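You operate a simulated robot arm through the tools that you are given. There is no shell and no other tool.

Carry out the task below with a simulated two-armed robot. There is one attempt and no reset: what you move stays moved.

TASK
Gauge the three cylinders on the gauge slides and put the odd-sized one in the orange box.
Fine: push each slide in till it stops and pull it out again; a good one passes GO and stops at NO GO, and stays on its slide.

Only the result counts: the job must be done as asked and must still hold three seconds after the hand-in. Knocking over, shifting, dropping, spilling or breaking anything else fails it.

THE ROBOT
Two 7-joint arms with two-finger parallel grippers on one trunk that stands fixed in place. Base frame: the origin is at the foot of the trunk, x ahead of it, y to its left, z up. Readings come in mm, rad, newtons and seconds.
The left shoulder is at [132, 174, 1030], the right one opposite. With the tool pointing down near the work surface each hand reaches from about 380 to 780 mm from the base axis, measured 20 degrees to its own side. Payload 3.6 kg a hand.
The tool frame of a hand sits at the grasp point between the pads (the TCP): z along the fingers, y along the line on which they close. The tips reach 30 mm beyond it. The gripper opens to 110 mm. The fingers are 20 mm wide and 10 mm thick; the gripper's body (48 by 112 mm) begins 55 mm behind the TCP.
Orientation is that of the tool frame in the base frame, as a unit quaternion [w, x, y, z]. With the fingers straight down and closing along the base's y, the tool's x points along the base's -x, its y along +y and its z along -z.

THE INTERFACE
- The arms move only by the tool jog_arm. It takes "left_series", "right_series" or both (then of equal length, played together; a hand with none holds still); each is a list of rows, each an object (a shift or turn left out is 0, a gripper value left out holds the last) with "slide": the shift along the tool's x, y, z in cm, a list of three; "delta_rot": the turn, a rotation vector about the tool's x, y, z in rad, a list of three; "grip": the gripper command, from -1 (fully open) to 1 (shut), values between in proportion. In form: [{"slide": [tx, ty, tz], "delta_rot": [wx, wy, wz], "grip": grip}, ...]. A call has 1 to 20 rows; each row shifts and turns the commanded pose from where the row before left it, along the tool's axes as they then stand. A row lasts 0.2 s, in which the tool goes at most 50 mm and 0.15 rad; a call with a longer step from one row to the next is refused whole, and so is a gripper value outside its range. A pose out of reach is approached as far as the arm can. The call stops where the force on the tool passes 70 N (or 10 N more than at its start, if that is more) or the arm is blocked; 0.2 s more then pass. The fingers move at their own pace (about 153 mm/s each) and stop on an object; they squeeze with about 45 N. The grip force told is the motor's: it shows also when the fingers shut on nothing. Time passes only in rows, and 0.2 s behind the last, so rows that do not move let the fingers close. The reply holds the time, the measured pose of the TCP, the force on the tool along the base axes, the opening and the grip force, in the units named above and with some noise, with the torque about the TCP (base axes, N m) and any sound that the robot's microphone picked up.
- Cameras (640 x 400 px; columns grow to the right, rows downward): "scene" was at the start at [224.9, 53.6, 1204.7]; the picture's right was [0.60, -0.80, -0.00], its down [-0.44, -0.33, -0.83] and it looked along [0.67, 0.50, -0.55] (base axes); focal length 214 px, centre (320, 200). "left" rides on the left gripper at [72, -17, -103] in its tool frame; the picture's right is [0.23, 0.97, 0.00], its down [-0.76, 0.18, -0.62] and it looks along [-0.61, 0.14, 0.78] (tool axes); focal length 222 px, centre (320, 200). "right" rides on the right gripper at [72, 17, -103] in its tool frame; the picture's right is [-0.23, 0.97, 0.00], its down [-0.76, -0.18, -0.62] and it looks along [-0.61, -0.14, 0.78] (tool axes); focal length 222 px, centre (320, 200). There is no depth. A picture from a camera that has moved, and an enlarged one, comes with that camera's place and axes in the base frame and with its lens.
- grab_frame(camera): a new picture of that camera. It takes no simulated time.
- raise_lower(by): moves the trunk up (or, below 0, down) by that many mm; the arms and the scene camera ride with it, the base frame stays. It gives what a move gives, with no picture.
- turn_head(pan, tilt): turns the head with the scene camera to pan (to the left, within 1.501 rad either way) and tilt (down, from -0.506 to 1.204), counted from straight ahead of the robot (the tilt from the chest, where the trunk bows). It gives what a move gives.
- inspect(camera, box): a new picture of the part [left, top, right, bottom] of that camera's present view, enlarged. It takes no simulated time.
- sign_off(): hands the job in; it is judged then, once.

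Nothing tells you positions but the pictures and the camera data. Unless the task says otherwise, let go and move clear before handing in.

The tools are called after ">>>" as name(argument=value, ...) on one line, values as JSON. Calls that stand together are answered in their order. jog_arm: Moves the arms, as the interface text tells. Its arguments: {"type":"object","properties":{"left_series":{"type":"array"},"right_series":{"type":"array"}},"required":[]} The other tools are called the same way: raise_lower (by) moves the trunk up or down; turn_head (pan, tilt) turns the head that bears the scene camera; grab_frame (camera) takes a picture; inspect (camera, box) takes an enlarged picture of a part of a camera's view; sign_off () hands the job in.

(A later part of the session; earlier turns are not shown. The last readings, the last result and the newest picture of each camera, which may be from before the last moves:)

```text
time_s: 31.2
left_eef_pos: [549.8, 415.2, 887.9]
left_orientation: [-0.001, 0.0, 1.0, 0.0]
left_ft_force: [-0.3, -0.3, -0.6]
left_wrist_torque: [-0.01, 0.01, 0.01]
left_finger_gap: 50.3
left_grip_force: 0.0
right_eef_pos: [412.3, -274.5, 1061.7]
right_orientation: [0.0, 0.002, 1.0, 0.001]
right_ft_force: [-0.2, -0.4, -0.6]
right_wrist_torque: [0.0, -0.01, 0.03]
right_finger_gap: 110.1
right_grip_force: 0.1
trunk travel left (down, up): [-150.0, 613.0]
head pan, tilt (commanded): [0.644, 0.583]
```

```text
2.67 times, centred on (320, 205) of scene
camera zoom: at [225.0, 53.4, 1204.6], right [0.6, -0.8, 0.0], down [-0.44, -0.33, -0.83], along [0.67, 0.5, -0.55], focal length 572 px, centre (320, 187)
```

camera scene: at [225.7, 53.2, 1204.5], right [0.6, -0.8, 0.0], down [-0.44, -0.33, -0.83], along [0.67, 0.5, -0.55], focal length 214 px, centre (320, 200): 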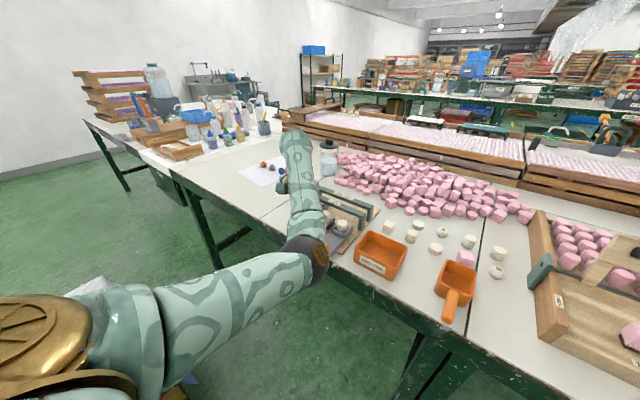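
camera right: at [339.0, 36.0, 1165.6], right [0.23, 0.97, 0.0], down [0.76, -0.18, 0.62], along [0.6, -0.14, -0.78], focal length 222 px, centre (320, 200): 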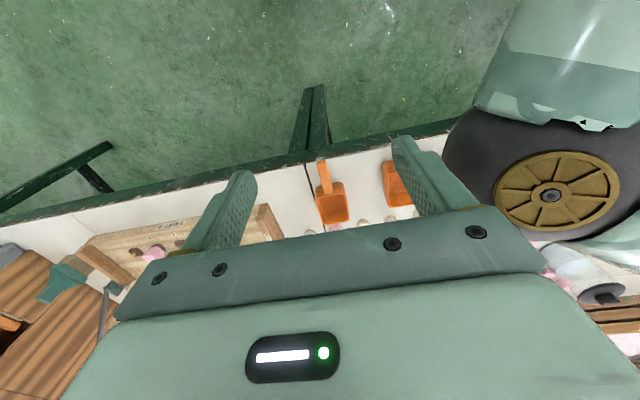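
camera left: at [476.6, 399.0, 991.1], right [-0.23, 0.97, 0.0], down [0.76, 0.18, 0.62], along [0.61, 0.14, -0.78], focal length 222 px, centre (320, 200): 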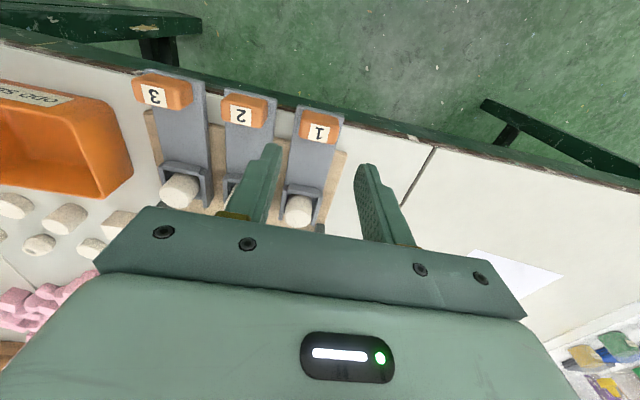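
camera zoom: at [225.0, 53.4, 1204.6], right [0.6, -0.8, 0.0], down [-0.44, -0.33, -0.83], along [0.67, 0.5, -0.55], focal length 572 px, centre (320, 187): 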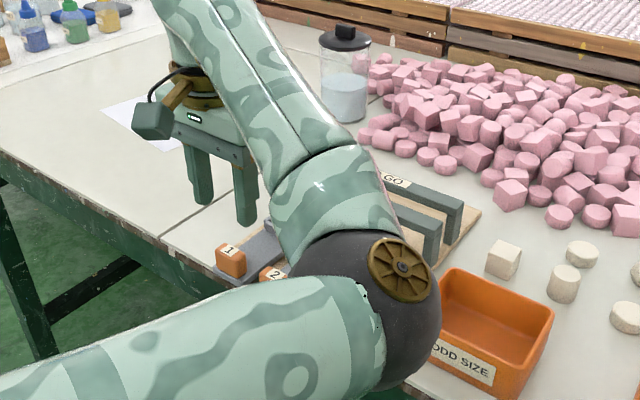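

Slide 1 is done and its cylinder is still in place. Next I'll move over handle 2, near (547, 351).

>>> jog_arm(left_series=[{"slide": [0, -1.6, 0]}, {"slide": [0, -1.6, 0]}, {"slide": [0, -1.6, 0]}, {"slide": [0, -1.6, 0]}, {"slide": [0, 0, 0]}])

>>> grab_frame(camera="left")

>>> grab_frame(camera="scene")

```text
time_s: 32.4
left_eef_pos: [549.7, 362.1, 886.2]
left_orientation: [-0.001, 0.001, 1.0, 0.001]
left_ft_force: [0.1, 0.1, -0.6]
left_wrist_torque: [0.02, 0.0, -0.01]
left_finger_gap: 50.0
left_grip_force: 0.0
left hand out of reach, approached as far as the arm can: row 4
right_eef_pos: [411.8, -273.2, 1061.8]
right_orientation: [0.0, 0.002, 1.0, 0.0]
right_ft_force: [-0.2, -0.1, -0.4]
right_wrist_torque: [-0.01, 0.0, 0.05]
right_finger_gap: 109.8
right_grip_force: 0.1
trunk travel left (down, up): [-150.0, 613.0]
head pan, tilt (commanded): [0.644, 0.583]
```

```text
taken
camera left: at [477.7, 345.6, 991.0], right [-0.23, 0.97, 0.0], down [0.76, 0.18, 0.62], along [0.61, 0.14, -0.78], focal length 222 px, centre (320, 200)
```

left: 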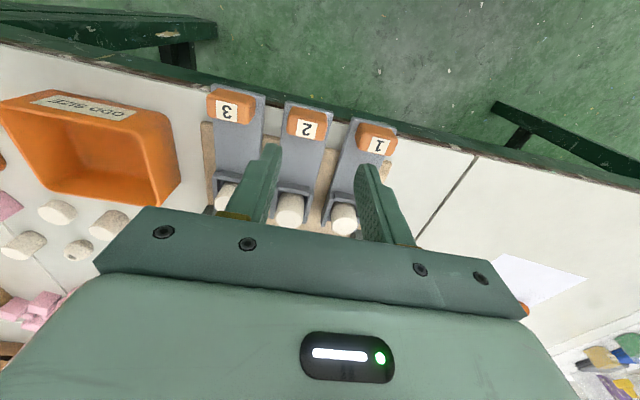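

```text
taken
camera scene: at [224.9, 53.3, 1204.7], right [0.6, -0.8, 0.0], down [-0.44, -0.33, -0.83], along [0.67, 0.5, -0.55], focal length 214 px, centre (320, 200)
```

scene: 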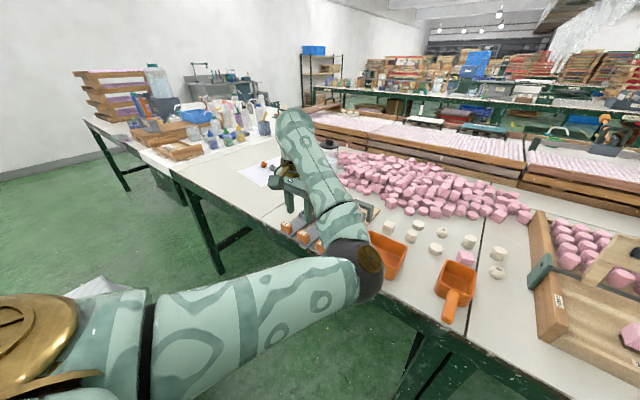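

The hand can't go further right at this height. I'll descend to just above the handles, where the reach should be better, and then move right.

>>> jog_arm(left_series=[{"slide": [0, 0, 1.4]}, {"slide": [0, 0, 1.4]}, {"slide": [0, 0, 0]}, {"slide": [0, -0.6, 0]}, {"slide": [0, -0.5, 0]}, {"slide": [0, 0, 0]}])

```text
time_s: 33.8
left_eef_pos: [550.6, 357.9, 860.7]
left_orientation: [-0.001, 0.0, 1.0, 0.001]
left_ft_force: [0.3, -0.3, -0.3]
left_wrist_torque: [0.0, 0.02, 0.02]
left_finger_gap: 50.3
left_grip_force: 0.1
left hand out of reach, approached as far as the arm can: row 5
right_eef_pos: [410.9, -273.3, 1061.8]
right_orientation: [-0.002, 0.002, 1.0, 0.002]
right_ft_force: [0.4, -0.2, 0.3]
right_wrist_torque: [0.02, -0.02, 0.0]
right_finger_gap: 110.0
right_grip_force: 0.0
trunk travel left (down, up): [-150.0, 613.0]
head pan, tilt (commanded): [0.644, 0.583]
```

The left arm's elbow is folded inward, which seems to limit it here. I'll turn the head to see how both arms are posed.

>>> turn_head(pan=-0.5, tilt=0.4)

>>> grab_frame(camera="scene")

>>> grab_frame(camera="right")

```text
time_s: 35.2
left_eef_pos: [550.9, 356.5, 861.0]
left_orientation: [-0.001, 0.0, 1.0, 0.0]
left_ft_force: [0.3, 0.9, -0.3]
left_wrist_torque: [-0.01, 0.01, -0.02]
left_finger_gap: 50.2
left_grip_force: 0.1
right_eef_pos: [410.8, -273.4, 1061.1]
right_orientation: [-0.001, 0.003, 1.0, 0.0]
right_ft_force: [-0.1, 0.5, 0.3]
right_wrist_torque: [0.03, -0.01, -0.03]
right_finger_gap: 110.2
right_grip_force: 0.0
trunk travel left (down, up): [-150.0, 613.0]
head pan, tilt (commanded): [-0.499, 0.4]
```

```text
taken
camera scene: at [235.1, -44.2, 1221.4], right [-0.48, -0.88, 0.0], down [-0.34, 0.19, -0.92], along [0.81, -0.44, -0.39], focal length 214 px, centre (320, 200)
```

scene: 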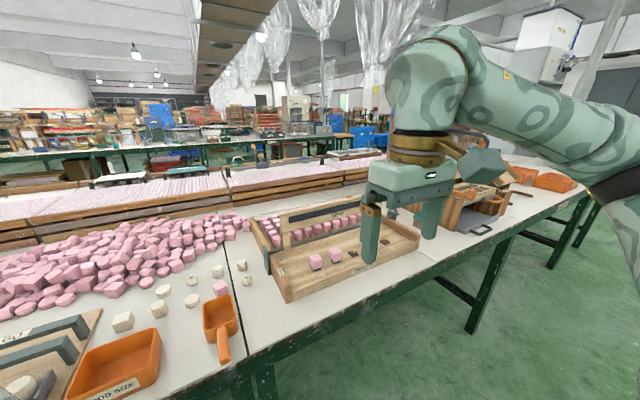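

```text
taken
camera right: at [339.6, -256.2, 1164.1], right [0.23, 0.97, 0.0], down [0.76, -0.18, 0.62], along [0.6, -0.14, -0.78], focal length 222 px, centre (320, 200)
```

right: 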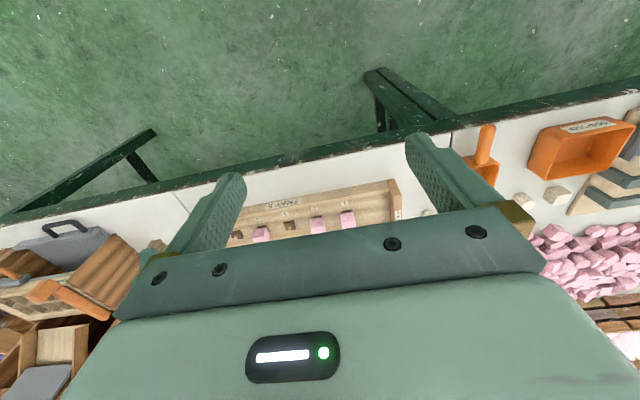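

The right arm's elbow points outward, while the left arm's points inward, so I suspect the left wrist yaw is at its limit. I'll turn the left tool counter-clockwise about the vertical, so the jaws close front-to-back, and see whether reach improves.

>>> jog_arm(left_series=[{"slide": [0, 0.5, -1.5]}, {"slide": [0, 0, -0.5], "delta_rot": [0, 0, -0.14]}, {"slide": [0, 0, 0], "delta_rot": [0, 0, -0.14]}, {"slide": [0, 0, 0], "delta_rot": [0, 0, -0.14]}, {"slide": [0, 0, 0], "delta_rot": [0, 0, -0.14]}, {"slide": [0, 0, 0], "delta_rot": [0, 0, -0.14]}, {"slide": [0, 0, 0]}])

>>> turn_head(pan=0.644, tilt=0.583)

>>> grab_frame(camera="scene")

```text
time_s: 36.8
left_eef_pos: [550.6, 363.7, 878.9]
left_orientation: [0.0, -0.344, 0.939, 0.001]
left_ft_force: [-0.2, 0.3, 0.2]
left_wrist_torque: [0.02, 0.0, 0.02]
left_finger_gap: 50.0
left_grip_force: 0.0
right_eef_pos: [411.3, -273.6, 1060.6]
right_orientation: [-0.001, 0.002, 1.0, 0.001]
right_ft_force: [-0.8, -0.4, 0.0]
right_wrist_torque: [0.04, -0.01, 0.02]
right_finger_gap: 110.0
right_grip_force: 0.0
trunk travel left (down, up): [-150.0, 613.0]
head pan, tilt (commanded): [-0.499, 0.4]
```

```text
time_s: 38.1
left_eef_pos: [551.1, 362.1, 877.9]
left_orientation: [-0.001, -0.343, 0.939, 0.002]
left_ft_force: [-0.5, 0.2, 0.0]
left_wrist_torque: [-0.01, -0.02, 0.01]
left_finger_gap: 49.7
left_grip_force: 0.1
right_eef_pos: [410.8, -273.3, 1061.7]
right_orientation: [-0.001, 0.002, 1.0, 0.002]
right_ft_force: [0.8, -0.6, -1.1]
right_wrist_torque: [-0.01, 0.0, -0.01]
right_finger_gap: 109.9
right_grip_force: 0.1
trunk travel left (down, up): [-150.0, 613.0]
head pan, tilt (commanded): [0.644, 0.583]
```

```text
taken
camera scene: at [224.9, 53.4, 1204.8], right [0.6, -0.8, 0.0], down [-0.44, -0.33, -0.83], along [0.67, 0.5, -0.55], focal length 214 px, centre (320, 200)
```

scene: 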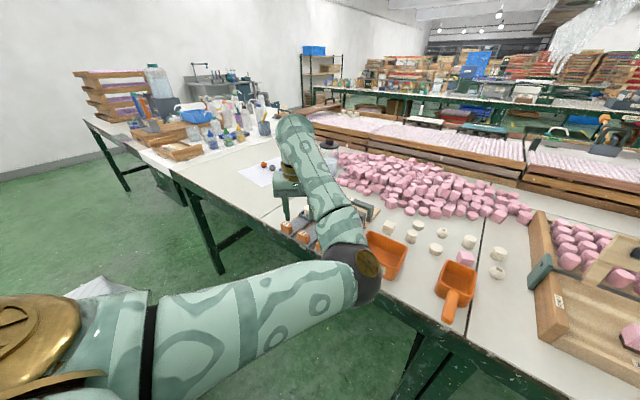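

The rotation worked. Now I'll test moving right by about 2 cm.

>>> jog_arm(left_series=[{"slide": [0.644, -0.765, 0]}, {"slide": [0.644, -0.765, 0]}, {"slide": [0.644, -0.765, 0]}, {"slide": [0.644, -0.765, 0]}, {"slide": [0, 0, 0]}])

```text
time_s: 39.3
left_eef_pos: [550.6, 362.2, 878.9]
left_orientation: [0.0, -0.343, 0.939, 0.001]
left_ft_force: [0.1, -0.9, -0.6]
left_wrist_torque: [0.03, -0.01, 0.02]
left_finger_gap: 50.2
left_grip_force: 0.0
left hand out of reach, approached as far as the arm can: row 1, 2, 3, 4
right_eef_pos: [411.6, -274.3, 1061.6]
right_orientation: [-0.001, 0.002, 1.0, 0.001]
right_ft_force: [-0.5, 0.3, 0.1]
right_wrist_torque: [0.01, -0.01, 0.02]
right_finger_gap: 110.0
right_grip_force: 0.0
trunk travel left (down, up): [-150.0, 613.0]
head pan, tilt (commanded): [0.644, 0.583]
```

The limit isn't wrist yaw. It looks like the upper arm reaches its inward shoulder limit because the arm is too folded. Raising the trunk will stretch the arm and should free it, so I'll raise by 250 mm and then come back down with the hand.

>>> raise_lower(by=250)

```text
time_s: 41.9
left_eef_pos: [550.7, 363.0, 1129.0]
left_orientation: [0.001, -0.341, 0.94, 0.0]
left_ft_force: [-0.4, 0.2, 0.8]
left_wrist_torque: [-0.01, 0.01, 0.0]
left_finger_gap: 50.2
left_grip_force: 0.0
right_eef_pos: [401.3, -272.8, 1320.7]
right_orientation: [0.013, 0.006, 1.0, 0.002]
right_ft_force: [0.0, 0.5, -0.2]
right_wrist_torque: [-0.01, 0.01, -0.01]
right_finger_gap: 110.1
right_grip_force: 0.1
trunk travel left (down, up): [-400.0, 363.0]
head pan, tilt (commanded): [0.644, 0.583]
```

Now I'll descend with the left hand and turn the tool back square.

>>> jog_arm(left_series=[{"slide": [0, 0, 3], "delta_rot": [0, 0, 0.14]}, {"slide": [0, 0, 3], "delta_rot": [0, 0, 0.14]}, {"slide": [0, 0, 3], "delta_rot": [0, 0, 0.14]}, {"slide": [0, 0, 3], "delta_rot": [0, 0, 0.14]}, {"slide": [0, 0, 3], "delta_rot": [0, 0, 0.14]}, {"slide": [0, 0, 3]}, {"slide": [0, 0, 3]}, {"slide": [0, 0, 0]}])

>>> grab_frame(camera="scene")

>>> grab_frame(camera="left")

```text
time_s: 43.7
left_eef_pos: [549.3, 364.1, 917.6]
left_orientation: [0.0, 0.0, 1.0, 0.0]
left_ft_force: [-0.4, -0.1, 0.2]
left_wrist_torque: [-0.03, 0.0, 0.04]
left_finger_gap: 50.1
left_grip_force: 0.1
right_eef_pos: [402.4, -272.2, 1321.8]
right_orientation: [0.014, 0.006, 1.0, 0.003]
right_ft_force: [-0.6, -0.1, -0.3]
right_wrist_torque: [0.04, 0.02, -0.02]
right_finger_gap: 110.1
right_grip_force: 0.1
trunk travel left (down, up): [-400.0, 363.0]
head pan, tilt (commanded): [0.644, 0.583]
```

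```text
taken
camera scene: at [113.5, 53.3, 1462.1], right [0.6, -0.8, 0.0], down [-0.44, -0.33, -0.83], along [0.67, 0.5, -0.55], focal length 214 px, centre (320, 200)
```

scene: 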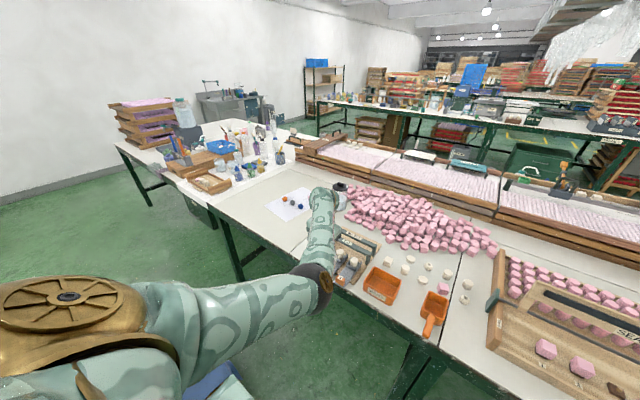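

```text
taken
camera left: at [476.7, 347.9, 1020.8], right [-0.23, 0.97, 0.0], down [0.76, 0.18, 0.62], along [0.61, 0.14, -0.78], focal length 222 px, centre (320, 200)
```

left: 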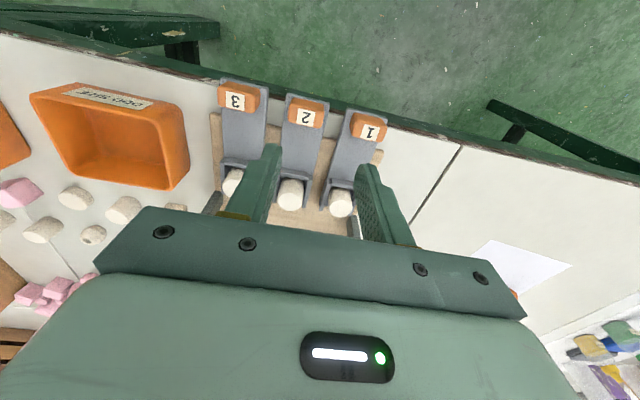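

The trunk also leans back as it rises, so I'll use a middle height. First I'll test rightward reach here, at a safe height.

>>> jog_arm(left_series=[{"slide": [0, -2, 0]}, {"slide": [0, -2, 0]}, {"slide": [0, -2, 0]}, {"slide": [0, -2, 0]}, {"slide": [0, 0, 0]}])

>>> grab_frame(camera="scene")

```text
time_s: 44.9
left_eef_pos: [548.3, 285.3, 917.5]
left_orientation: [0.0, 0.0, 1.0, 0.0]
left_ft_force: [0.0, 0.7, 0.1]
left_wrist_torque: [-0.02, -0.01, -0.01]
left_finger_gap: 50.1
left_grip_force: 0.1
right_eef_pos: [401.9, -272.6, 1321.9]
right_orientation: [0.014, 0.006, 1.0, 0.001]
right_ft_force: [-0.5, 0.3, 0.1]
right_wrist_torque: [-0.02, 0.01, 0.01]
right_finger_gap: 110.1
right_grip_force: 0.1
trunk travel left (down, up): [-400.0, 363.0]
head pan, tilt (commanded): [0.644, 0.583]
```

```text
taken
camera scene: at [113.8, 53.9, 1462.1], right [0.6, -0.8, 0.0], down [-0.44, -0.33, -0.83], along [0.67, 0.5, -0.55], focal length 214 px, centre (320, 200)
```

scene: 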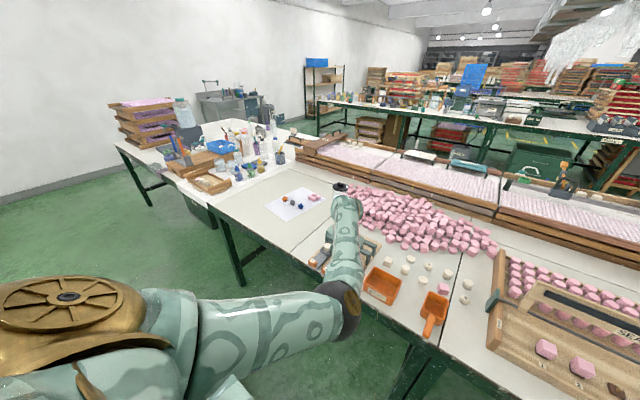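

Reach at y = 285 works here. Now I'll lift the hand and lower the trunk partway, to about +120 mm overall, so the forward push is also within reach.

>>> jog_arm(left_series=[{"slide": [0, 0, -3]}, {"slide": [0, 0, -3]}, {"slide": [0, 0, -3]}, {"slide": [0, 0, -2]}, {"slide": [0, 0, 0]}])

>>> raise_lower(by=-130)

>>> grab_frame(camera="scene")

>>> grab_frame(camera="left")

```text
time_s: 46.1
left_eef_pos: [550.2, 284.1, 1029.1]
left_orientation: [0.0, 0.0, 1.0, 0.0]
left_ft_force: [0.3, -0.3, 0.8]
left_wrist_torque: [0.01, 0.03, 0.02]
left_finger_gap: 50.0
left_grip_force: 0.1
right_eef_pos: [402.1, -271.7, 1320.6]
right_orientation: [0.012, 0.006, 1.0, 0.002]
right_ft_force: [-0.4, 0.1, -0.1]
right_wrist_torque: [0.02, 0.02, -0.01]
right_finger_gap: 110.2
right_grip_force: 0.1
trunk travel left (down, up): [-400.0, 363.0]
head pan, tilt (commanded): [0.644, 0.583]
```

```text
time_s: 47.7
left_eef_pos: [549.9, 283.6, 898.1]
left_orientation: [0.0, 0.0, 1.0, 0.002]
left_ft_force: [0.8, -0.2, -0.1]
left_wrist_torque: [0.02, -0.03, 0.0]
left_finger_gap: 50.0
left_grip_force: 0.0
right_eef_pos: [400.3, -272.3, 1192.8]
right_orientation: [0.014, 0.006, 1.0, 0.002]
right_ft_force: [0.1, 0.0, -0.3]
right_wrist_torque: [0.0, -0.01, 0.0]
right_finger_gap: 109.7
right_grip_force: 0.0
trunk travel left (down, up): [-270.0, 493.0]
head pan, tilt (commanded): [0.644, 0.583]
```

```text
taken
camera scene: at [160.9, 53.4, 1330.2], right [0.6, -0.8, 0.0], down [-0.44, -0.33, -0.83], along [0.67, 0.5, -0.55], focal length 214 px, centre (320, 200)
```

scene: 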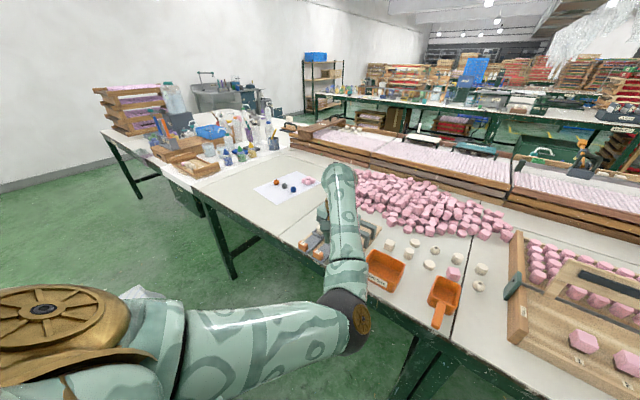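

```text
taken
camera left: at [477.2, 267.8, 1002.1], right [-0.23, 0.97, 0.0], down [0.76, 0.18, 0.62], along [0.61, 0.14, -0.78], focal length 222 px, centre (320, 200)
```

left: 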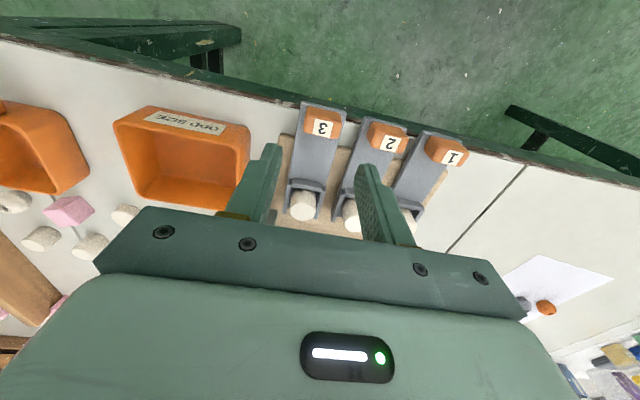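

The hand is almost exactly over handle 3, at (547, 286), so I'll gauge slide 3 next. I'll descend onto it.

>>> jog_arm(left_series=[{"slide": [0.2, 0.2, 1.5]}, {"slide": [0, 0, 1.5]}, {"slide": [0, 0, 0.8]}, {"slide": [0, 0, 0]}])

>>> grab_frame(camera="left")

```text
time_s: 48.7
left_eef_pos: [547.5, 286.0, 860.2]
left_orientation: [0.0, 0.0, 1.0, 0.002]
left_ft_force: [-0.3, 0.3, -0.7]
left_wrist_torque: [-0.02, 0.03, 0.01]
left_finger_gap: 50.0
left_grip_force: 0.1
right_eef_pos: [401.5, -271.6, 1191.4]
right_orientation: [0.013, 0.005, 1.0, 0.003]
right_ft_force: [-0.1, 0.0, 0.0]
right_wrist_torque: [0.03, -0.01, 0.02]
right_finger_gap: 110.0
right_grip_force: 0.0
trunk travel left (down, up): [-270.0, 493.0]
head pan, tilt (commanded): [0.644, 0.583]
```

```text
taken
camera left: at [475.0, 269.7, 963.4], right [-0.23, 0.97, 0.0], down [0.76, 0.18, 0.62], along [0.61, 0.14, -0.78], focal length 222 px, centre (320, 200)
```

left: 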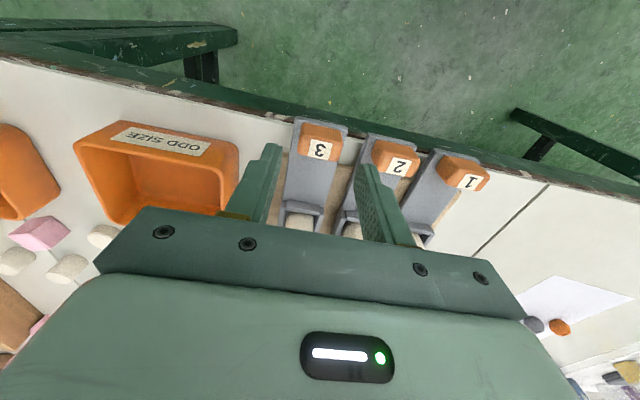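

>>> jog_arm(left_series=[{"slide": [0, 0, 1.2]}, {"slide": [0, 0, 1.2]}, {"slide": [0, 0, 1.0]}, {"slide": [0, 0, 0]}, {"slide": [0, 0, 0], "grip": 0.3}, {"slide": [0, 0, 0], "grip": 1}, {"slide": [0, 0, 0]}])

>>> grab_frame(camera="left")

>>> grab_frame(camera="scene")

```text
time_s: 50.3
left_eef_pos: [548.0, 285.8, 826.4]
left_orientation: [-0.001, 0.0, 1.0, 0.001]
left_ft_force: [0.1, 3.0, -0.7]
left_wrist_torque: [0.39, 0.07, -0.06]
left_finger_gap: 33.7
left_grip_force: 44.8
right_eef_pos: [400.4, -272.2, 1191.7]
right_orientation: [0.013, 0.006, 1.0, 0.001]
right_ft_force: [0.4, 0.3, -0.1]
right_wrist_torque: [0.01, 0.03, -0.01]
right_finger_gap: 109.9
right_grip_force: 0.1
trunk travel left (down, up): [-270.0, 493.0]
head pan, tilt (commanded): [0.644, 0.583]
```

```text
taken
camera left: at [475.1, 269.6, 928.9], right [-0.23, 0.97, 0.0], down [0.76, 0.18, 0.62], along [0.61, 0.14, -0.78], focal length 222 px, centre (320, 200)
```

left: 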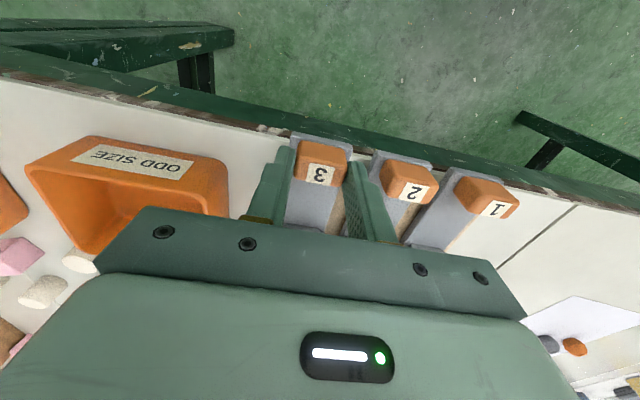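

```text
taken
camera scene: at [161.6, 53.7, 1329.9], right [0.6, -0.8, 0.0], down [-0.44, -0.33, -0.83], along [0.67, 0.5, -0.55], focal length 214 px, centre (320, 200)
```

scene: 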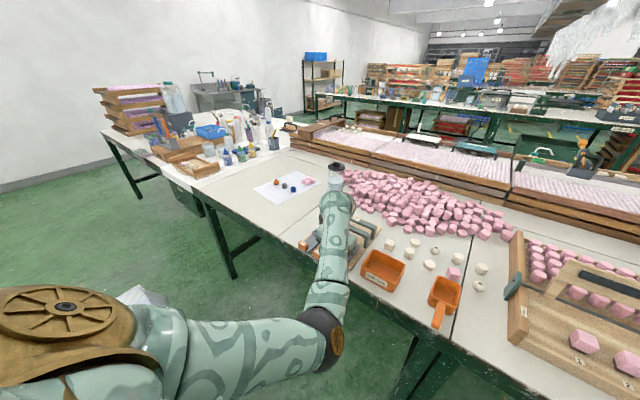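

Handle 3 is gripped. Now I'll push slide 3 inward in small steps.

>>> jog_arm(left_series=[{"slide": [-0.2, 0, 0]}, {"slide": [-0.3, 0, 0]}, {"slide": [-0.3, 0, 0]}, {"slide": [-0.3, 0, 0]}, {"slide": [-0.3, 0, 0]}, {"slide": [-0.3, 0, 0]}, {"slide": [0, 0, 0]}])

```text
time_s: 51.9
left_eef_pos: [565.4, 285.5, 826.0]
left_orientation: [-0.001, 0.0, 1.0, 0.0]
left_ft_force: [-0.8, -1.1, -11.6]
left_wrist_torque: [0.11, -0.51, 0.19]
left_finger_gap: 33.7
left_grip_force: 44.6
right_eef_pos: [402.1, -271.8, 1192.1]
right_orientation: [0.013, 0.007, 1.0, 0.002]
right_ft_force: [0.3, 0.3, 0.1]
right_wrist_torque: [-0.01, 0.0, 0.01]
right_finger_gap: 109.9
right_grip_force: 0.2
trunk travel left (down, up): [-270.0, 493.0]
head pan, tilt (commanded): [0.644, 0.583]
```

>>> jog_arm(left_series=[{"slide": [-0.2, 0, 0.1]}, {"slide": [-0.2, 0, 0]}, {"slide": [-0.2, 0, 0]}, {"slide": [-0.2, 0, 0]}, {"slide": [0, 0, 0]}])

```text
time_s: 53.1
left_eef_pos: [573.2, 286.1, 825.6]
left_orientation: [-0.001, 0.001, 1.0, 0.001]
left_ft_force: [0.4, 3.0, 0.0]
left_wrist_torque: [0.26, -0.65, 0.05]
left_finger_gap: 33.8
left_grip_force: 45.4
right_eef_pos: [402.0, -272.3, 1192.1]
right_orientation: [0.013, 0.006, 1.0, 0.002]
right_ft_force: [0.3, 0.0, -0.1]
right_wrist_torque: [0.0, 0.0, 0.0]
right_finger_gap: 110.0
right_grip_force: 0.2
trunk travel left (down, up): [-270.0, 493.0]
head pan, tilt (commanded): [0.644, 0.583]
```

>>> jog_arm(left_series=[{"slide": [-0.15, 0, 0]}, {"slide": [-0.15, 0, 0]}, {"slide": [-0.15, 0, 0]}, {"slide": [0, 0, 0]}])

>>> inspect(camera="scene", box=[290, 190, 410, 290])

```text
time_s: 54.1
left_eef_pos: [577.2, 286.1, 826.0]
left_orientation: [0.0, 0.0, 1.0, 0.0]
left_ft_force: [0.2, 1.9, 4.4]
left_wrist_torque: [-0.33, 1.18, 0.01]
left_finger_gap: 33.9
left_grip_force: 45.0
right_eef_pos: [402.0, -272.6, 1191.8]
right_orientation: [0.013, 0.006, 1.0, 0.002]
right_ft_force: [0.6, -0.3, -0.3]
right_wrist_torque: [0.0, 0.03, 0.04]
right_finger_gap: 110.3
right_grip_force: 0.1
trunk travel left (down, up): [-270.0, 493.0]
head pan, tilt (commanded): [0.644, 0.583]
```

```text
4.00 times, centred on (350, 240) of scene
camera zoom: at [161.2, 53.5, 1330.0], right [0.6, -0.8, 0.0], down [-0.44, -0.33, -0.83], along [0.67, 0.5, -0.55], focal length 858 px, centre (200, 40)
```

zoom: 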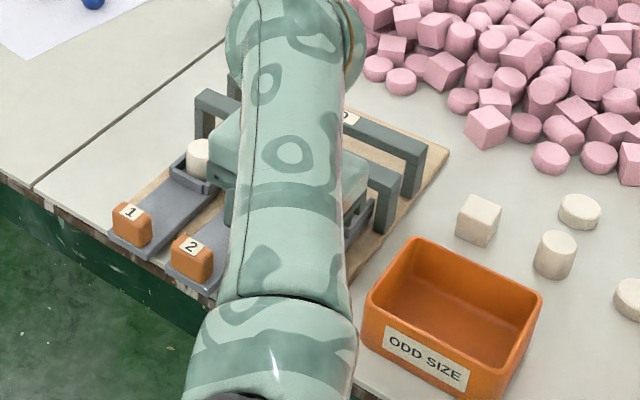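

>>> jog_arm(left_series=[{"slide": [-0.15, 0, 0]}, {"slide": [-0.15, 0, 0]}, {"slide": [-0.15, 0, 0]}, {"slide": [0, 0, 0]}])

```text
time_s: 55.1
left_eef_pos: [580.9, 285.7, 824.9]
left_orientation: [0.0, 0.0, 1.0, 0.0]
left_ft_force: [-0.5, -0.7, 3.4]
left_wrist_torque: [-0.18, 0.27, -0.18]
left_finger_gap: 33.7
left_grip_force: 45.2
right_eef_pos: [401.0, -271.8, 1191.2]
right_orientation: [0.013, 0.006, 1.0, 0.002]
right_ft_force: [0.4, -0.3, 0.1]
right_wrist_torque: [0.0, -0.03, -0.01]
right_finger_gap: 110.2
right_grip_force: 0.0
trunk travel left (down, up): [-270.0, 493.0]
head pan, tilt (commanded): [0.644, 0.583]
```

>>> jog_arm(left_series=[{"slide": [-0.15, 0, 0]}, {"slide": [-0.15, 0, 0]}, {"slide": [-0.15, 0, 0]}, {"slide": [0, 0, 0]}])

```text
time_s: 56.1
left_eef_pos: [586.1, 285.6, 826.1]
left_orientation: [0.0, 0.0, 1.0, 0.001]
left_ft_force: [0.3, -1.2, 6.4]
left_wrist_torque: [0.14, -0.13, 0.06]
left_finger_gap: 33.8
left_grip_force: 45.2
right_eef_pos: [401.2, -272.2, 1192.9]
right_orientation: [0.014, 0.006, 1.0, 0.003]
right_ft_force: [0.6, -0.4, 0.2]
right_wrist_torque: [0.02, -0.02, 0.01]
right_finger_gap: 110.2
right_grip_force: 0.1
trunk travel left (down, up): [-270.0, 493.0]
head pan, tilt (commanded): [0.644, 0.583]
```

>>> jog_arm(left_series=[{"slide": [-0.15, 0, 0]}, {"slide": [-0.15, 0, 0]}, {"slide": [-0.15, 0, 0]}, {"slide": [-0.15, 0, 0]}, {"slide": [0, 0, 0]}])

>>> inspect(camera="scene", box=[290, 190, 410, 290])

```text
time_s: 57.3
left_eef_pos: [593.2, 284.8, 825.5]
left_orientation: [0.0, 0.0, 1.0, 0.0]
left_ft_force: [-0.5, -0.3, 5.0]
left_wrist_torque: [0.02, -0.38, 0.01]
left_finger_gap: 33.5
left_grip_force: 44.8
right_eef_pos: [400.6, -273.5, 1190.8]
right_orientation: [0.013, 0.007, 1.0, 0.003]
right_ft_force: [-0.3, -0.2, -0.2]
right_wrist_torque: [-0.01, 0.0, 0.03]
right_finger_gap: 110.1
right_grip_force: 0.1
trunk travel left (down, up): [-270.0, 493.0]
head pan, tilt (commanded): [0.644, 0.583]
```

```text
4.00 times, centred on (350, 240) of scene
camera zoom: at [160.8, 53.1, 1330.1], right [0.6, -0.8, 0.0], down [-0.44, -0.33, -0.83], along [0.67, 0.5, -0.55], focal length 858 px, centre (200, 40)
```

zoom: 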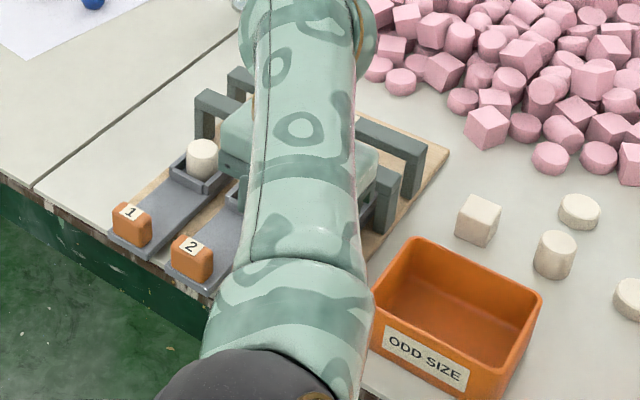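

Slide 3 is past GO without contact. I'll continue toward NO GO.

>>> jog_arm(left_series=[{"slide": [-0.25, 0, -0.05]}, {"slide": [-0.25, 0, 0]}, {"slide": [-0.25, 0, 0]}, {"slide": [-0.25, 0, 0]}, {"slide": [-0.25, 0, 0]}, {"slide": [-0.25, 0, 0]}, {"slide": [0, 0, 0]}])

```text
time_s: 58.9
left_eef_pos: [607.4, 285.5, 825.8]
left_orientation: [-0.001, 0.0, 1.0, 0.0]
left_ft_force: [0.1, -2.6, -7.7]
left_wrist_torque: [0.03, -0.71, 0.13]
left_finger_gap: 33.8
left_grip_force: 45.1
right_eef_pos: [401.8, -272.3, 1191.3]
right_orientation: [0.012, 0.007, 1.0, 0.002]
right_ft_force: [-0.8, -0.6, 0.7]
right_wrist_torque: [-0.01, -0.01, 0.02]
right_finger_gap: 110.1
right_grip_force: 0.1
trunk travel left (down, up): [-270.0, 493.0]
head pan, tilt (commanded): [0.644, 0.583]
```

>>> jog_arm(left_series=[{"slide": [-0.25, 0, 0.05]}, {"slide": [-0.25, 0, 0]}, {"slide": [-0.25, 0, 0]}, {"slide": [-0.25, 0, 0]}, {"slide": [-0.25, 0, 0]}, {"slide": [0, 0, 0]}])

```text
time_s: 60.3
left_eef_pos: [621.2, 285.3, 827.0]
left_orientation: [0.0, 0.0, 1.0, 0.0]
left_ft_force: [0.8, -0.9, -7.7]
left_wrist_torque: [0.13, -1.23, 0.13]
left_finger_gap: 33.6
left_grip_force: 45.7
right_eef_pos: [401.9, -272.3, 1191.3]
right_orientation: [0.013, 0.006, 1.0, 0.001]
right_ft_force: [-0.2, -0.9, -0.6]
right_wrist_torque: [-0.04, -0.01, 0.02]
right_finger_gap: 110.2
right_grip_force: 0.1
trunk travel left (down, up): [-270.0, 493.0]
head pan, tilt (commanded): [0.644, 0.583]
```

>>> jog_arm(left_series=[{"slide": [-0.2, 0, 0.1]}, {"slide": [-0.2, 0, 0]}, {"slide": [-0.2, 0, 0]}, {"slide": [-0.2, 0, 0]}, {"slide": [0, 0, 0]}])

```text
time_s: 61.5
left_eef_pos: [627.6, 284.8, 824.5]
left_orientation: [0.001, 0.0, 1.0, 0.001]
left_ft_force: [-0.3, 1.9, 10.2]
left_wrist_torque: [-0.14, 0.84, 0.01]
left_finger_gap: 33.8
left_grip_force: 45.4
right_eef_pos: [400.2, -272.8, 1191.9]
right_orientation: [0.014, 0.005, 1.0, 0.003]
right_ft_force: [0.2, 0.4, -0.6]
right_wrist_torque: [0.01, -0.03, 0.01]
right_finger_gap: 110.3
right_grip_force: 0.1
trunk travel left (down, up): [-270.0, 493.0]
head pan, tilt (commanded): [0.644, 0.583]
```

>>> jog_arm(left_series=[{"slide": [-0.15, 0, -0.08]}, {"slide": [-0.15, 0, 0]}, {"slide": [-0.15, 0, 0]}, {"slide": [0, 0, 0]}])

>>> inspect(camera="scene", box=[290, 190, 410, 290])

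```text
time_s: 62.5
left_eef_pos: [630.9, 285.8, 825.8]
left_orientation: [-0.001, 0.0, 1.0, 0.001]
left_ft_force: [-3.5, 2.2, 9.4]
left_wrist_torque: [-0.11, -0.02, -0.27]
left_finger_gap: 33.9
left_grip_force: 44.6
right_eef_pos: [399.7, -272.8, 1192.2]
right_orientation: [0.014, 0.006, 1.0, 0.003]
right_ft_force: [0.5, -0.1, 0.0]
right_wrist_torque: [-0.04, 0.0, -0.02]
right_finger_gap: 110.0
right_grip_force: 0.1
trunk travel left (down, up): [-270.0, 493.0]
head pan, tilt (commanded): [0.644, 0.583]
```

```text
4.00 times, centred on (350, 240) of scene
camera zoom: at [160.0, 53.2, 1330.2], right [0.6, -0.8, 0.0], down [-0.44, -0.33, -0.84], along [0.67, 0.5, -0.55], focal length 858 px, centre (200, 40)
```

zoom: 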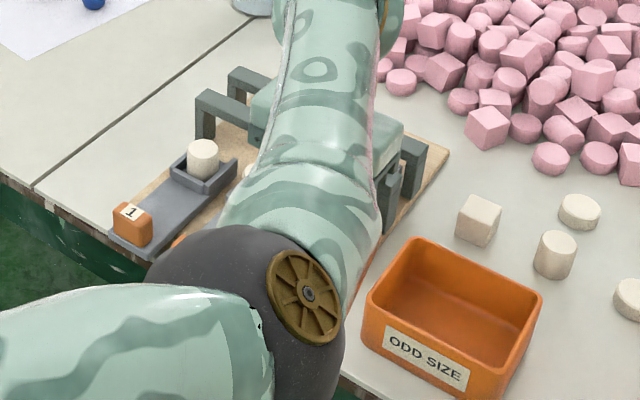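

>>> jog_arm(left_series=[{"slide": [-0.1, 0, -0.05]}, {"slide": [-0.1, 0, 0]}, {"slide": [0, 0, 0]}])

```text
time_s: 63.3
left_eef_pos: [633.8, 285.7, 826.4]
left_orientation: [-0.001, 0.0, 1.0, 0.001]
left_ft_force: [-0.3, 1.9, 2.2]
left_wrist_torque: [0.18, -0.8, 0.26]
left_finger_gap: 33.8
left_grip_force: 45.0
right_eef_pos: [401.2, -273.2, 1192.6]
right_orientation: [0.013, 0.006, 1.0, 0.003]
right_ft_force: [-0.2, 0.1, -0.5]
right_wrist_torque: [0.06, 0.05, -0.02]
right_finger_gap: 110.3
right_grip_force: 0.0
trunk travel left (down, up): [-270.0, 493.0]
head pan, tilt (commanded): [0.644, 0.583]
```

>>> jog_arm(left_series=[{"slide": [-0.1, 0, 0]}, {"slide": [-0.1, 0, 0]}, {"slide": [-0.1, 0, 0]}, {"slide": [0, 0, 0]}])

```text
time_s: 64.3
left_eef_pos: [636.4, 286.3, 825.1]
left_orientation: [-0.001, 0.0, 1.0, 0.001]
left_ft_force: [-5.5, 3.4, 1.0]
left_wrist_torque: [-0.07, 0.47, -0.4]
left_finger_gap: 33.5
left_grip_force: 44.7
right_eef_pos: [401.2, -270.7, 1192.4]
right_orientation: [0.014, 0.006, 1.0, 0.002]
right_ft_force: [-0.1, 0.2, -0.3]
right_wrist_torque: [0.0, 0.01, 0.02]
right_finger_gap: 109.9
right_grip_force: 0.1
trunk travel left (down, up): [-270.0, 493.0]
head pan, tilt (commanded): [0.644, 0.583]
```

>>> jog_arm(left_series=[{"slide": [-0.1, 0, 0]}, {"slide": [0, 0, 0]}])

>>> grab_frame(camera="left")

>>> inspect(camera="scene", box=[340, 200, 410, 250])

```text
time_s: 64.9
left_eef_pos: [636.9, 285.4, 825.7]
left_orientation: [0.0, 0.0, 1.0, 0.0]
left_ft_force: [-9.5, 4.4, 3.7]
left_wrist_torque: [0.15, 1.26, 0.02]
left_finger_gap: 33.5
left_grip_force: 45.1
right_eef_pos: [400.5, -271.7, 1190.9]
right_orientation: [0.014, 0.006, 1.0, 0.001]
right_ft_force: [0.1, -0.2, 0.1]
right_wrist_torque: [0.0, -0.03, 0.03]
right_finger_gap: 109.7
right_grip_force: 0.2
trunk travel left (down, up): [-270.0, 493.0]
head pan, tilt (commanded): [0.644, 0.583]
```

```text
taken
camera left: at [564.8, 269.6, 928.9], right [-0.23, 0.97, 0.0], down [0.76, 0.18, 0.62], along [0.61, 0.14, -0.78], focal length 222 px, centre (320, 200)
```

left: 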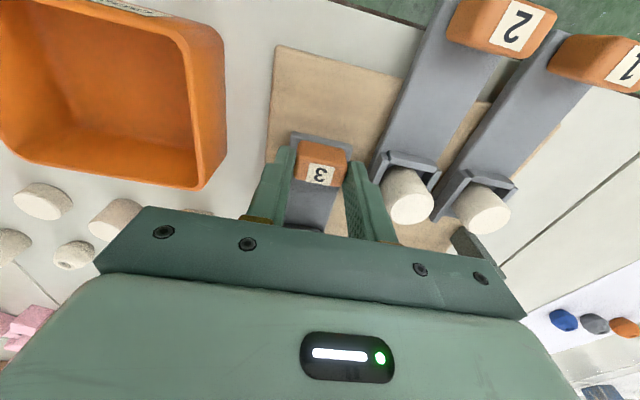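

```text
8.00 times, centred on (375, 225) of scene
camera zoom: at [160.2, 53.8, 1330.1], right [0.6, -0.8, 0.0], down [-0.44, -0.33, -0.83], along [0.67, 0.5, -0.55], focal length 1716 px, centre (-120, 0)
```

zoom: 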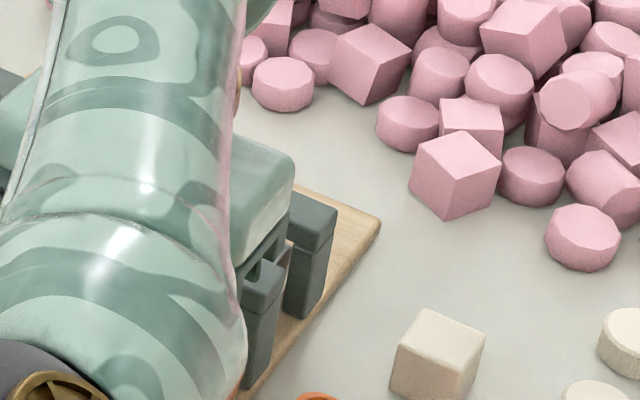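

The slide is resisting at 637 mm, about 89 mm of travel and close to where slide 1 stopped. I'll check from the right camera whether cylinder 3 is against NO GO.

>>> inspect(camera="right", box=[480, 80, 640, 220])

```text
2.86 times, centred on (560, 150) of right
camera zoom: at [325.7, -254.4, 1292.6], right [0.24, 0.97, 0.01], down [0.74, -0.19, 0.64], along [0.63, -0.15, -0.77], focal length 635 px, centre (-366, 343)
```

zoom: 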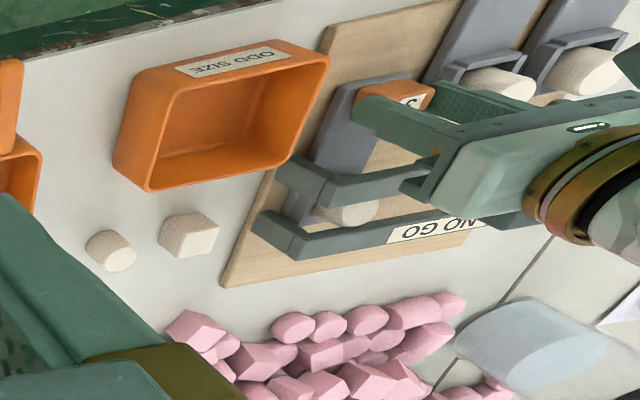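

>>> inspect(camera="right", box=[560, 125, 640, 175])

```text
8.00 times, centred on (600, 150) of right
camera zoom: at [325.7, -254.4, 1292.6], right [0.24, 0.97, 0.01], down [0.74, -0.19, 0.64], along [0.63, -0.15, -0.77], focal length 1777 px, centre (-1920, 600)
```

zoom: 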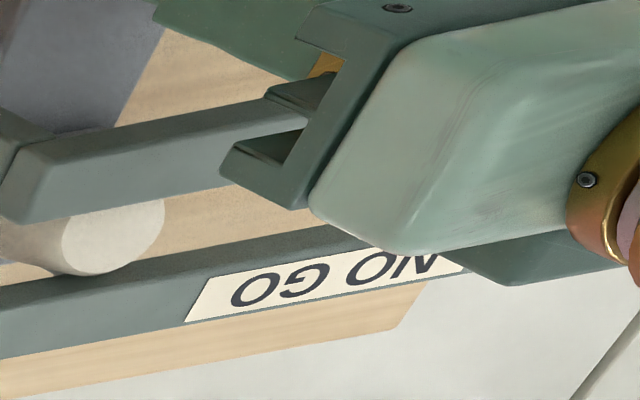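

Cylinder 3 passed GO and is butted against NO GO, so it is good. I'll pull slide 3 back out.

>>> jog_arm(left_series=[{"slide": [0.2, 0, 0]}, {"slide": [0.3, 0, 0]}, {"slide": [0.3, 0, 0]}, {"slide": [0.3, 0, 0]}, {"slide": [0.3, 0, 0]}, {"slide": [0.3, 0, 0]}, {"slide": [0.3, 0, 0]}, {"slide": [0.3, 0, 0]}, {"slide": [0.3, 0, 0]}, {"slide": [0.3, 0, 0]}, {"slide": [0.3, 0, 0]}, {"slide": [0.3, 0, 0]}, {"slide": [0.3, 0, 0]}, {"slide": [0.3, 0, 0]}, {"slide": [0.3, 0, 0]}, {"slide": [0, 0, 0]}])

>>> inspect(camera="right", box=[480, 80, 640, 220])

```text
time_s: 68.3
left_eef_pos: [595.4, 287.0, 825.5]
left_orientation: [0.0, 0.0, 1.0, 0.001]
left_ft_force: [-0.3, 1.8, 5.9]
left_wrist_torque: [-0.21, 0.47, -0.11]
left_finger_gap: 33.5
left_grip_force: 44.9
right_eef_pos: [401.2, -272.1, 1191.2]
right_orientation: [0.013, 0.006, 1.0, 0.003]
right_ft_force: [-0.2, 0.6, 0.2]
right_wrist_torque: [0.05, 0.02, -0.04]
right_finger_gap: 110.1
right_grip_force: 0.0
trunk travel left (down, up): [-270.0, 493.0]
head pan, tilt (commanded): [0.644, 0.583]
```

```text
2.86 times, centred on (560, 150) of right
camera zoom: at [326.4, -254.9, 1292.4], right [0.24, 0.97, 0.01], down [0.74, -0.19, 0.64], along [0.63, -0.15, -0.77], focal length 635 px, centre (-366, 343)
```

zoom: 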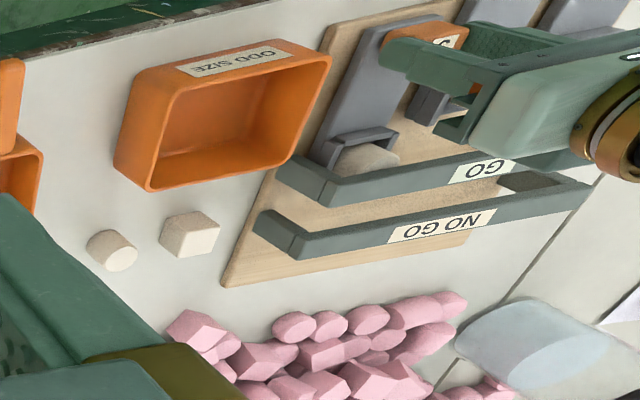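

>>> jog_arm(left_series=[{"slide": [0.3, 0, 0]}, {"slide": [0.3, 0, 0]}, {"slide": [0.3, 0, 0]}, {"slide": [0.3, 0, 0]}, {"slide": [0.3, 0, 0]}, {"slide": [0.3, 0, 0]}, {"slide": [0.3, 0, 0]}, {"slide": [0.3, 0, 0]}, {"slide": [0.3, 0, 0]}, {"slide": [0.3, 0, 0]}, {"slide": [0.3, 0, 0]}, {"slide": [0.3, 0, 0]}, {"slide": [0.3, 0, 0]}, {"slide": [0.3, 0, 0]}, {"slide": [0.3, 0, 0]}, {"slide": [0, 0, 0]}])

```text
time_s: 71.7
left_eef_pos: [548.8, 286.5, 825.2]
left_orientation: [0.0, 0.0, 1.0, 0.001]
left_ft_force: [-0.3, -4.4, 0.1]
left_wrist_torque: [-0.48, 0.08, -0.17]
left_finger_gap: 33.7
left_grip_force: 44.5
right_eef_pos: [400.9, -273.7, 1191.8]
right_orientation: [0.013, 0.006, 1.0, 0.002]
right_ft_force: [-0.6, 0.4, -0.2]
right_wrist_torque: [-0.03, -0.02, -0.02]
right_finger_gap: 110.1
right_grip_force: 0.0
trunk travel left (down, up): [-270.0, 493.0]
head pan, tilt (commanded): [0.644, 0.583]
```

Slide 3 is back out at its starting position. I'll release, lift, and check.

>>> jog_arm(left_series=[{"slide": [0, 0, 0], "grip": 0.09}, {"slide": [0, 0, 0]}, {"slide": [0, 0, 0]}, {"slide": [0, 0, -1.5]}, {"slide": [0, 0, -2.0]}, {"slide": [0, 0, -2.0]}, {"slide": [0, 0, 0]}])

>>> grab_frame(camera="left")

>>> inspect(camera="right", box=[480, 80, 640, 220])

```text
time_s: 73.3
left_eef_pos: [547.6, 282.8, 882.8]
left_orientation: [0.0, 0.0, 1.0, 0.001]
left_ft_force: [0.6, -0.3, -0.1]
left_wrist_torque: [-0.03, -0.04, -0.02]
left_finger_gap: 50.2
left_grip_force: 0.1
right_eef_pos: [401.5, -272.2, 1191.0]
right_orientation: [0.014, 0.006, 1.0, 0.002]
right_ft_force: [-0.4, -0.5, 1.0]
right_wrist_torque: [0.01, 0.03, 0.0]
right_finger_gap: 110.0
right_grip_force: 0.1
trunk travel left (down, up): [-270.0, 493.0]
head pan, tilt (commanded): [0.644, 0.583]
```

```text
taken
camera left: at [475.8, 267.1, 985.4], right [-0.23, 0.97, 0.0], down [0.76, 0.18, 0.62], along [0.61, 0.14, -0.78], focal length 222 px, centre (320, 200)
```

left: 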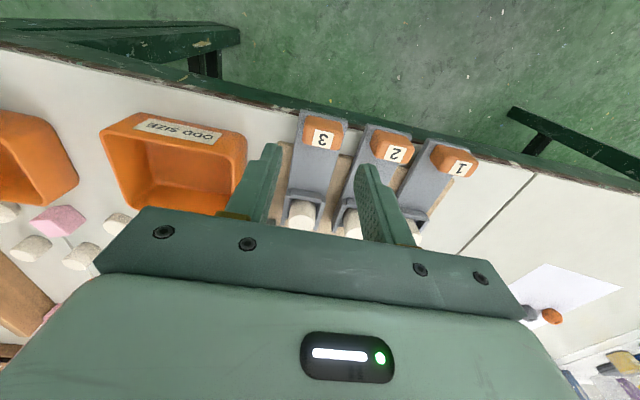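

```text
2.86 times, centred on (560, 150) of right
camera zoom: at [326.9, -254.8, 1292.2], right [0.24, 0.97, 0.01], down [0.74, -0.19, 0.64], along [0.63, -0.15, -0.77], focal length 635 px, centre (-366, 343)
```

zoom: 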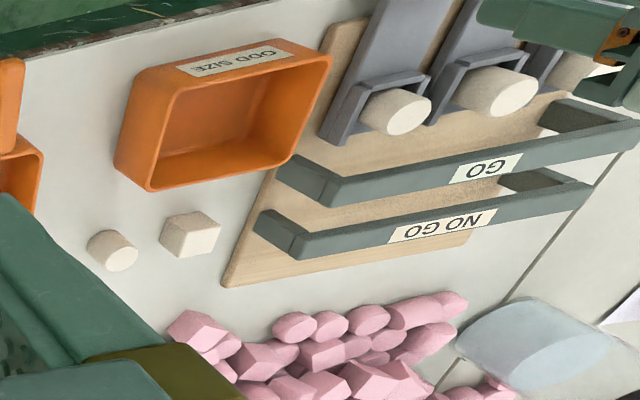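

Cylinders 1 and 3 are back in place, and cylinder 2 looks taller than 3. Next I'll move over handle 2, near (547.5, 350).

>>> jog_arm(left_series=[{"slide": [0, 1.6, 0]}, {"slide": [0, 1.6, 0]}, {"slide": [0, 1.6, 0]}, {"slide": [0, 1.6, 0]}, {"slide": [0, 0, 1.0]}, {"slide": [0, 0, 1.0]}, {"slide": [0, 0, 0]}])

>>> grab_frame(camera="left")

```text
time_s: 74.9
left_eef_pos: [547.2, 349.8, 861.3]
left_orientation: [0.0, -0.001, 1.0, 0.0]
left_ft_force: [-1.1, 0.5, 0.2]
left_wrist_torque: [0.02, 0.04, 0.0]
left_finger_gap: 50.1
left_grip_force: 0.1
right_eef_pos: [401.0, -272.2, 1191.1]
right_orientation: [0.013, 0.005, 1.0, 0.003]
right_ft_force: [0.1, -1.1, 1.0]
right_wrist_torque: [0.0, 0.01, 0.01]
right_finger_gap: 110.1
right_grip_force: 0.2
trunk travel left (down, up): [-270.0, 493.0]
head pan, tilt (commanded): [0.644, 0.583]
```

```text
taken
camera left: at [475.6, 333.6, 965.0], right [-0.23, 0.97, 0.0], down [0.76, 0.18, 0.62], along [0.61, 0.14, -0.78], focal length 222 px, centre (320, 200)
```

left: 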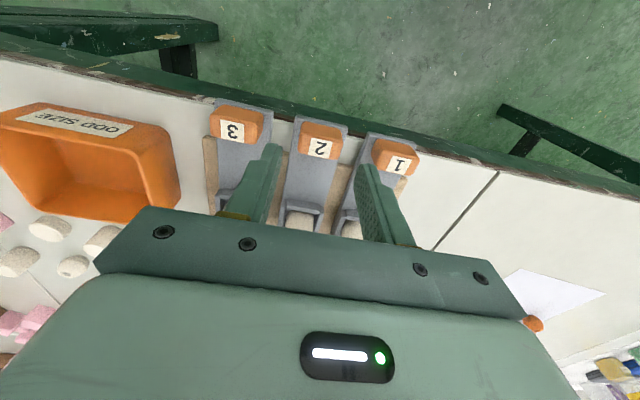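

The hand is aligned over handle 2, with clearance on both sides. I'll descend and grip.

>>> jog_arm(left_series=[{"slide": [0, 0, 1.2]}, {"slide": [0, 0, 1.2]}, {"slide": [0, 0, 1.1]}, {"slide": [0, 0, 0]}, {"slide": [0, 0, 0], "grip": 0.3}, {"slide": [0, 0, 0], "grip": 1}, {"slide": [0, 0, 0]}])

>>> grab_frame(camera="left")

```text
time_s: 76.5
left_eef_pos: [551.1, 350.0, 827.0]
left_orientation: [-0.001, 0.001, 1.0, 0.0]
left_ft_force: [-0.3, -2.1, -2.7]
left_wrist_torque: [-0.28, -0.44, 0.09]
left_finger_gap: 33.9
left_grip_force: 45.8
right_eef_pos: [400.7, -272.4, 1192.2]
right_orientation: [0.013, 0.006, 1.0, 0.003]
right_ft_force: [0.7, -0.7, 0.1]
right_wrist_torque: [-0.01, -0.02, 0.06]
right_finger_gap: 109.8
right_grip_force: 0.1
trunk travel left (down, up): [-270.0, 493.0]
head pan, tilt (commanded): [0.644, 0.583]
```

```text
taken
camera left: at [479.1, 333.8, 930.9], right [-0.23, 0.97, 0.0], down [0.76, 0.18, 0.62], along [0.61, 0.14, -0.78], focal length 222 px, centre (320, 200)
```

left: 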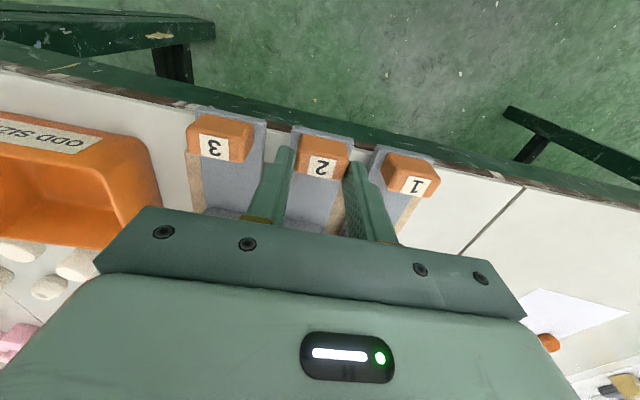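

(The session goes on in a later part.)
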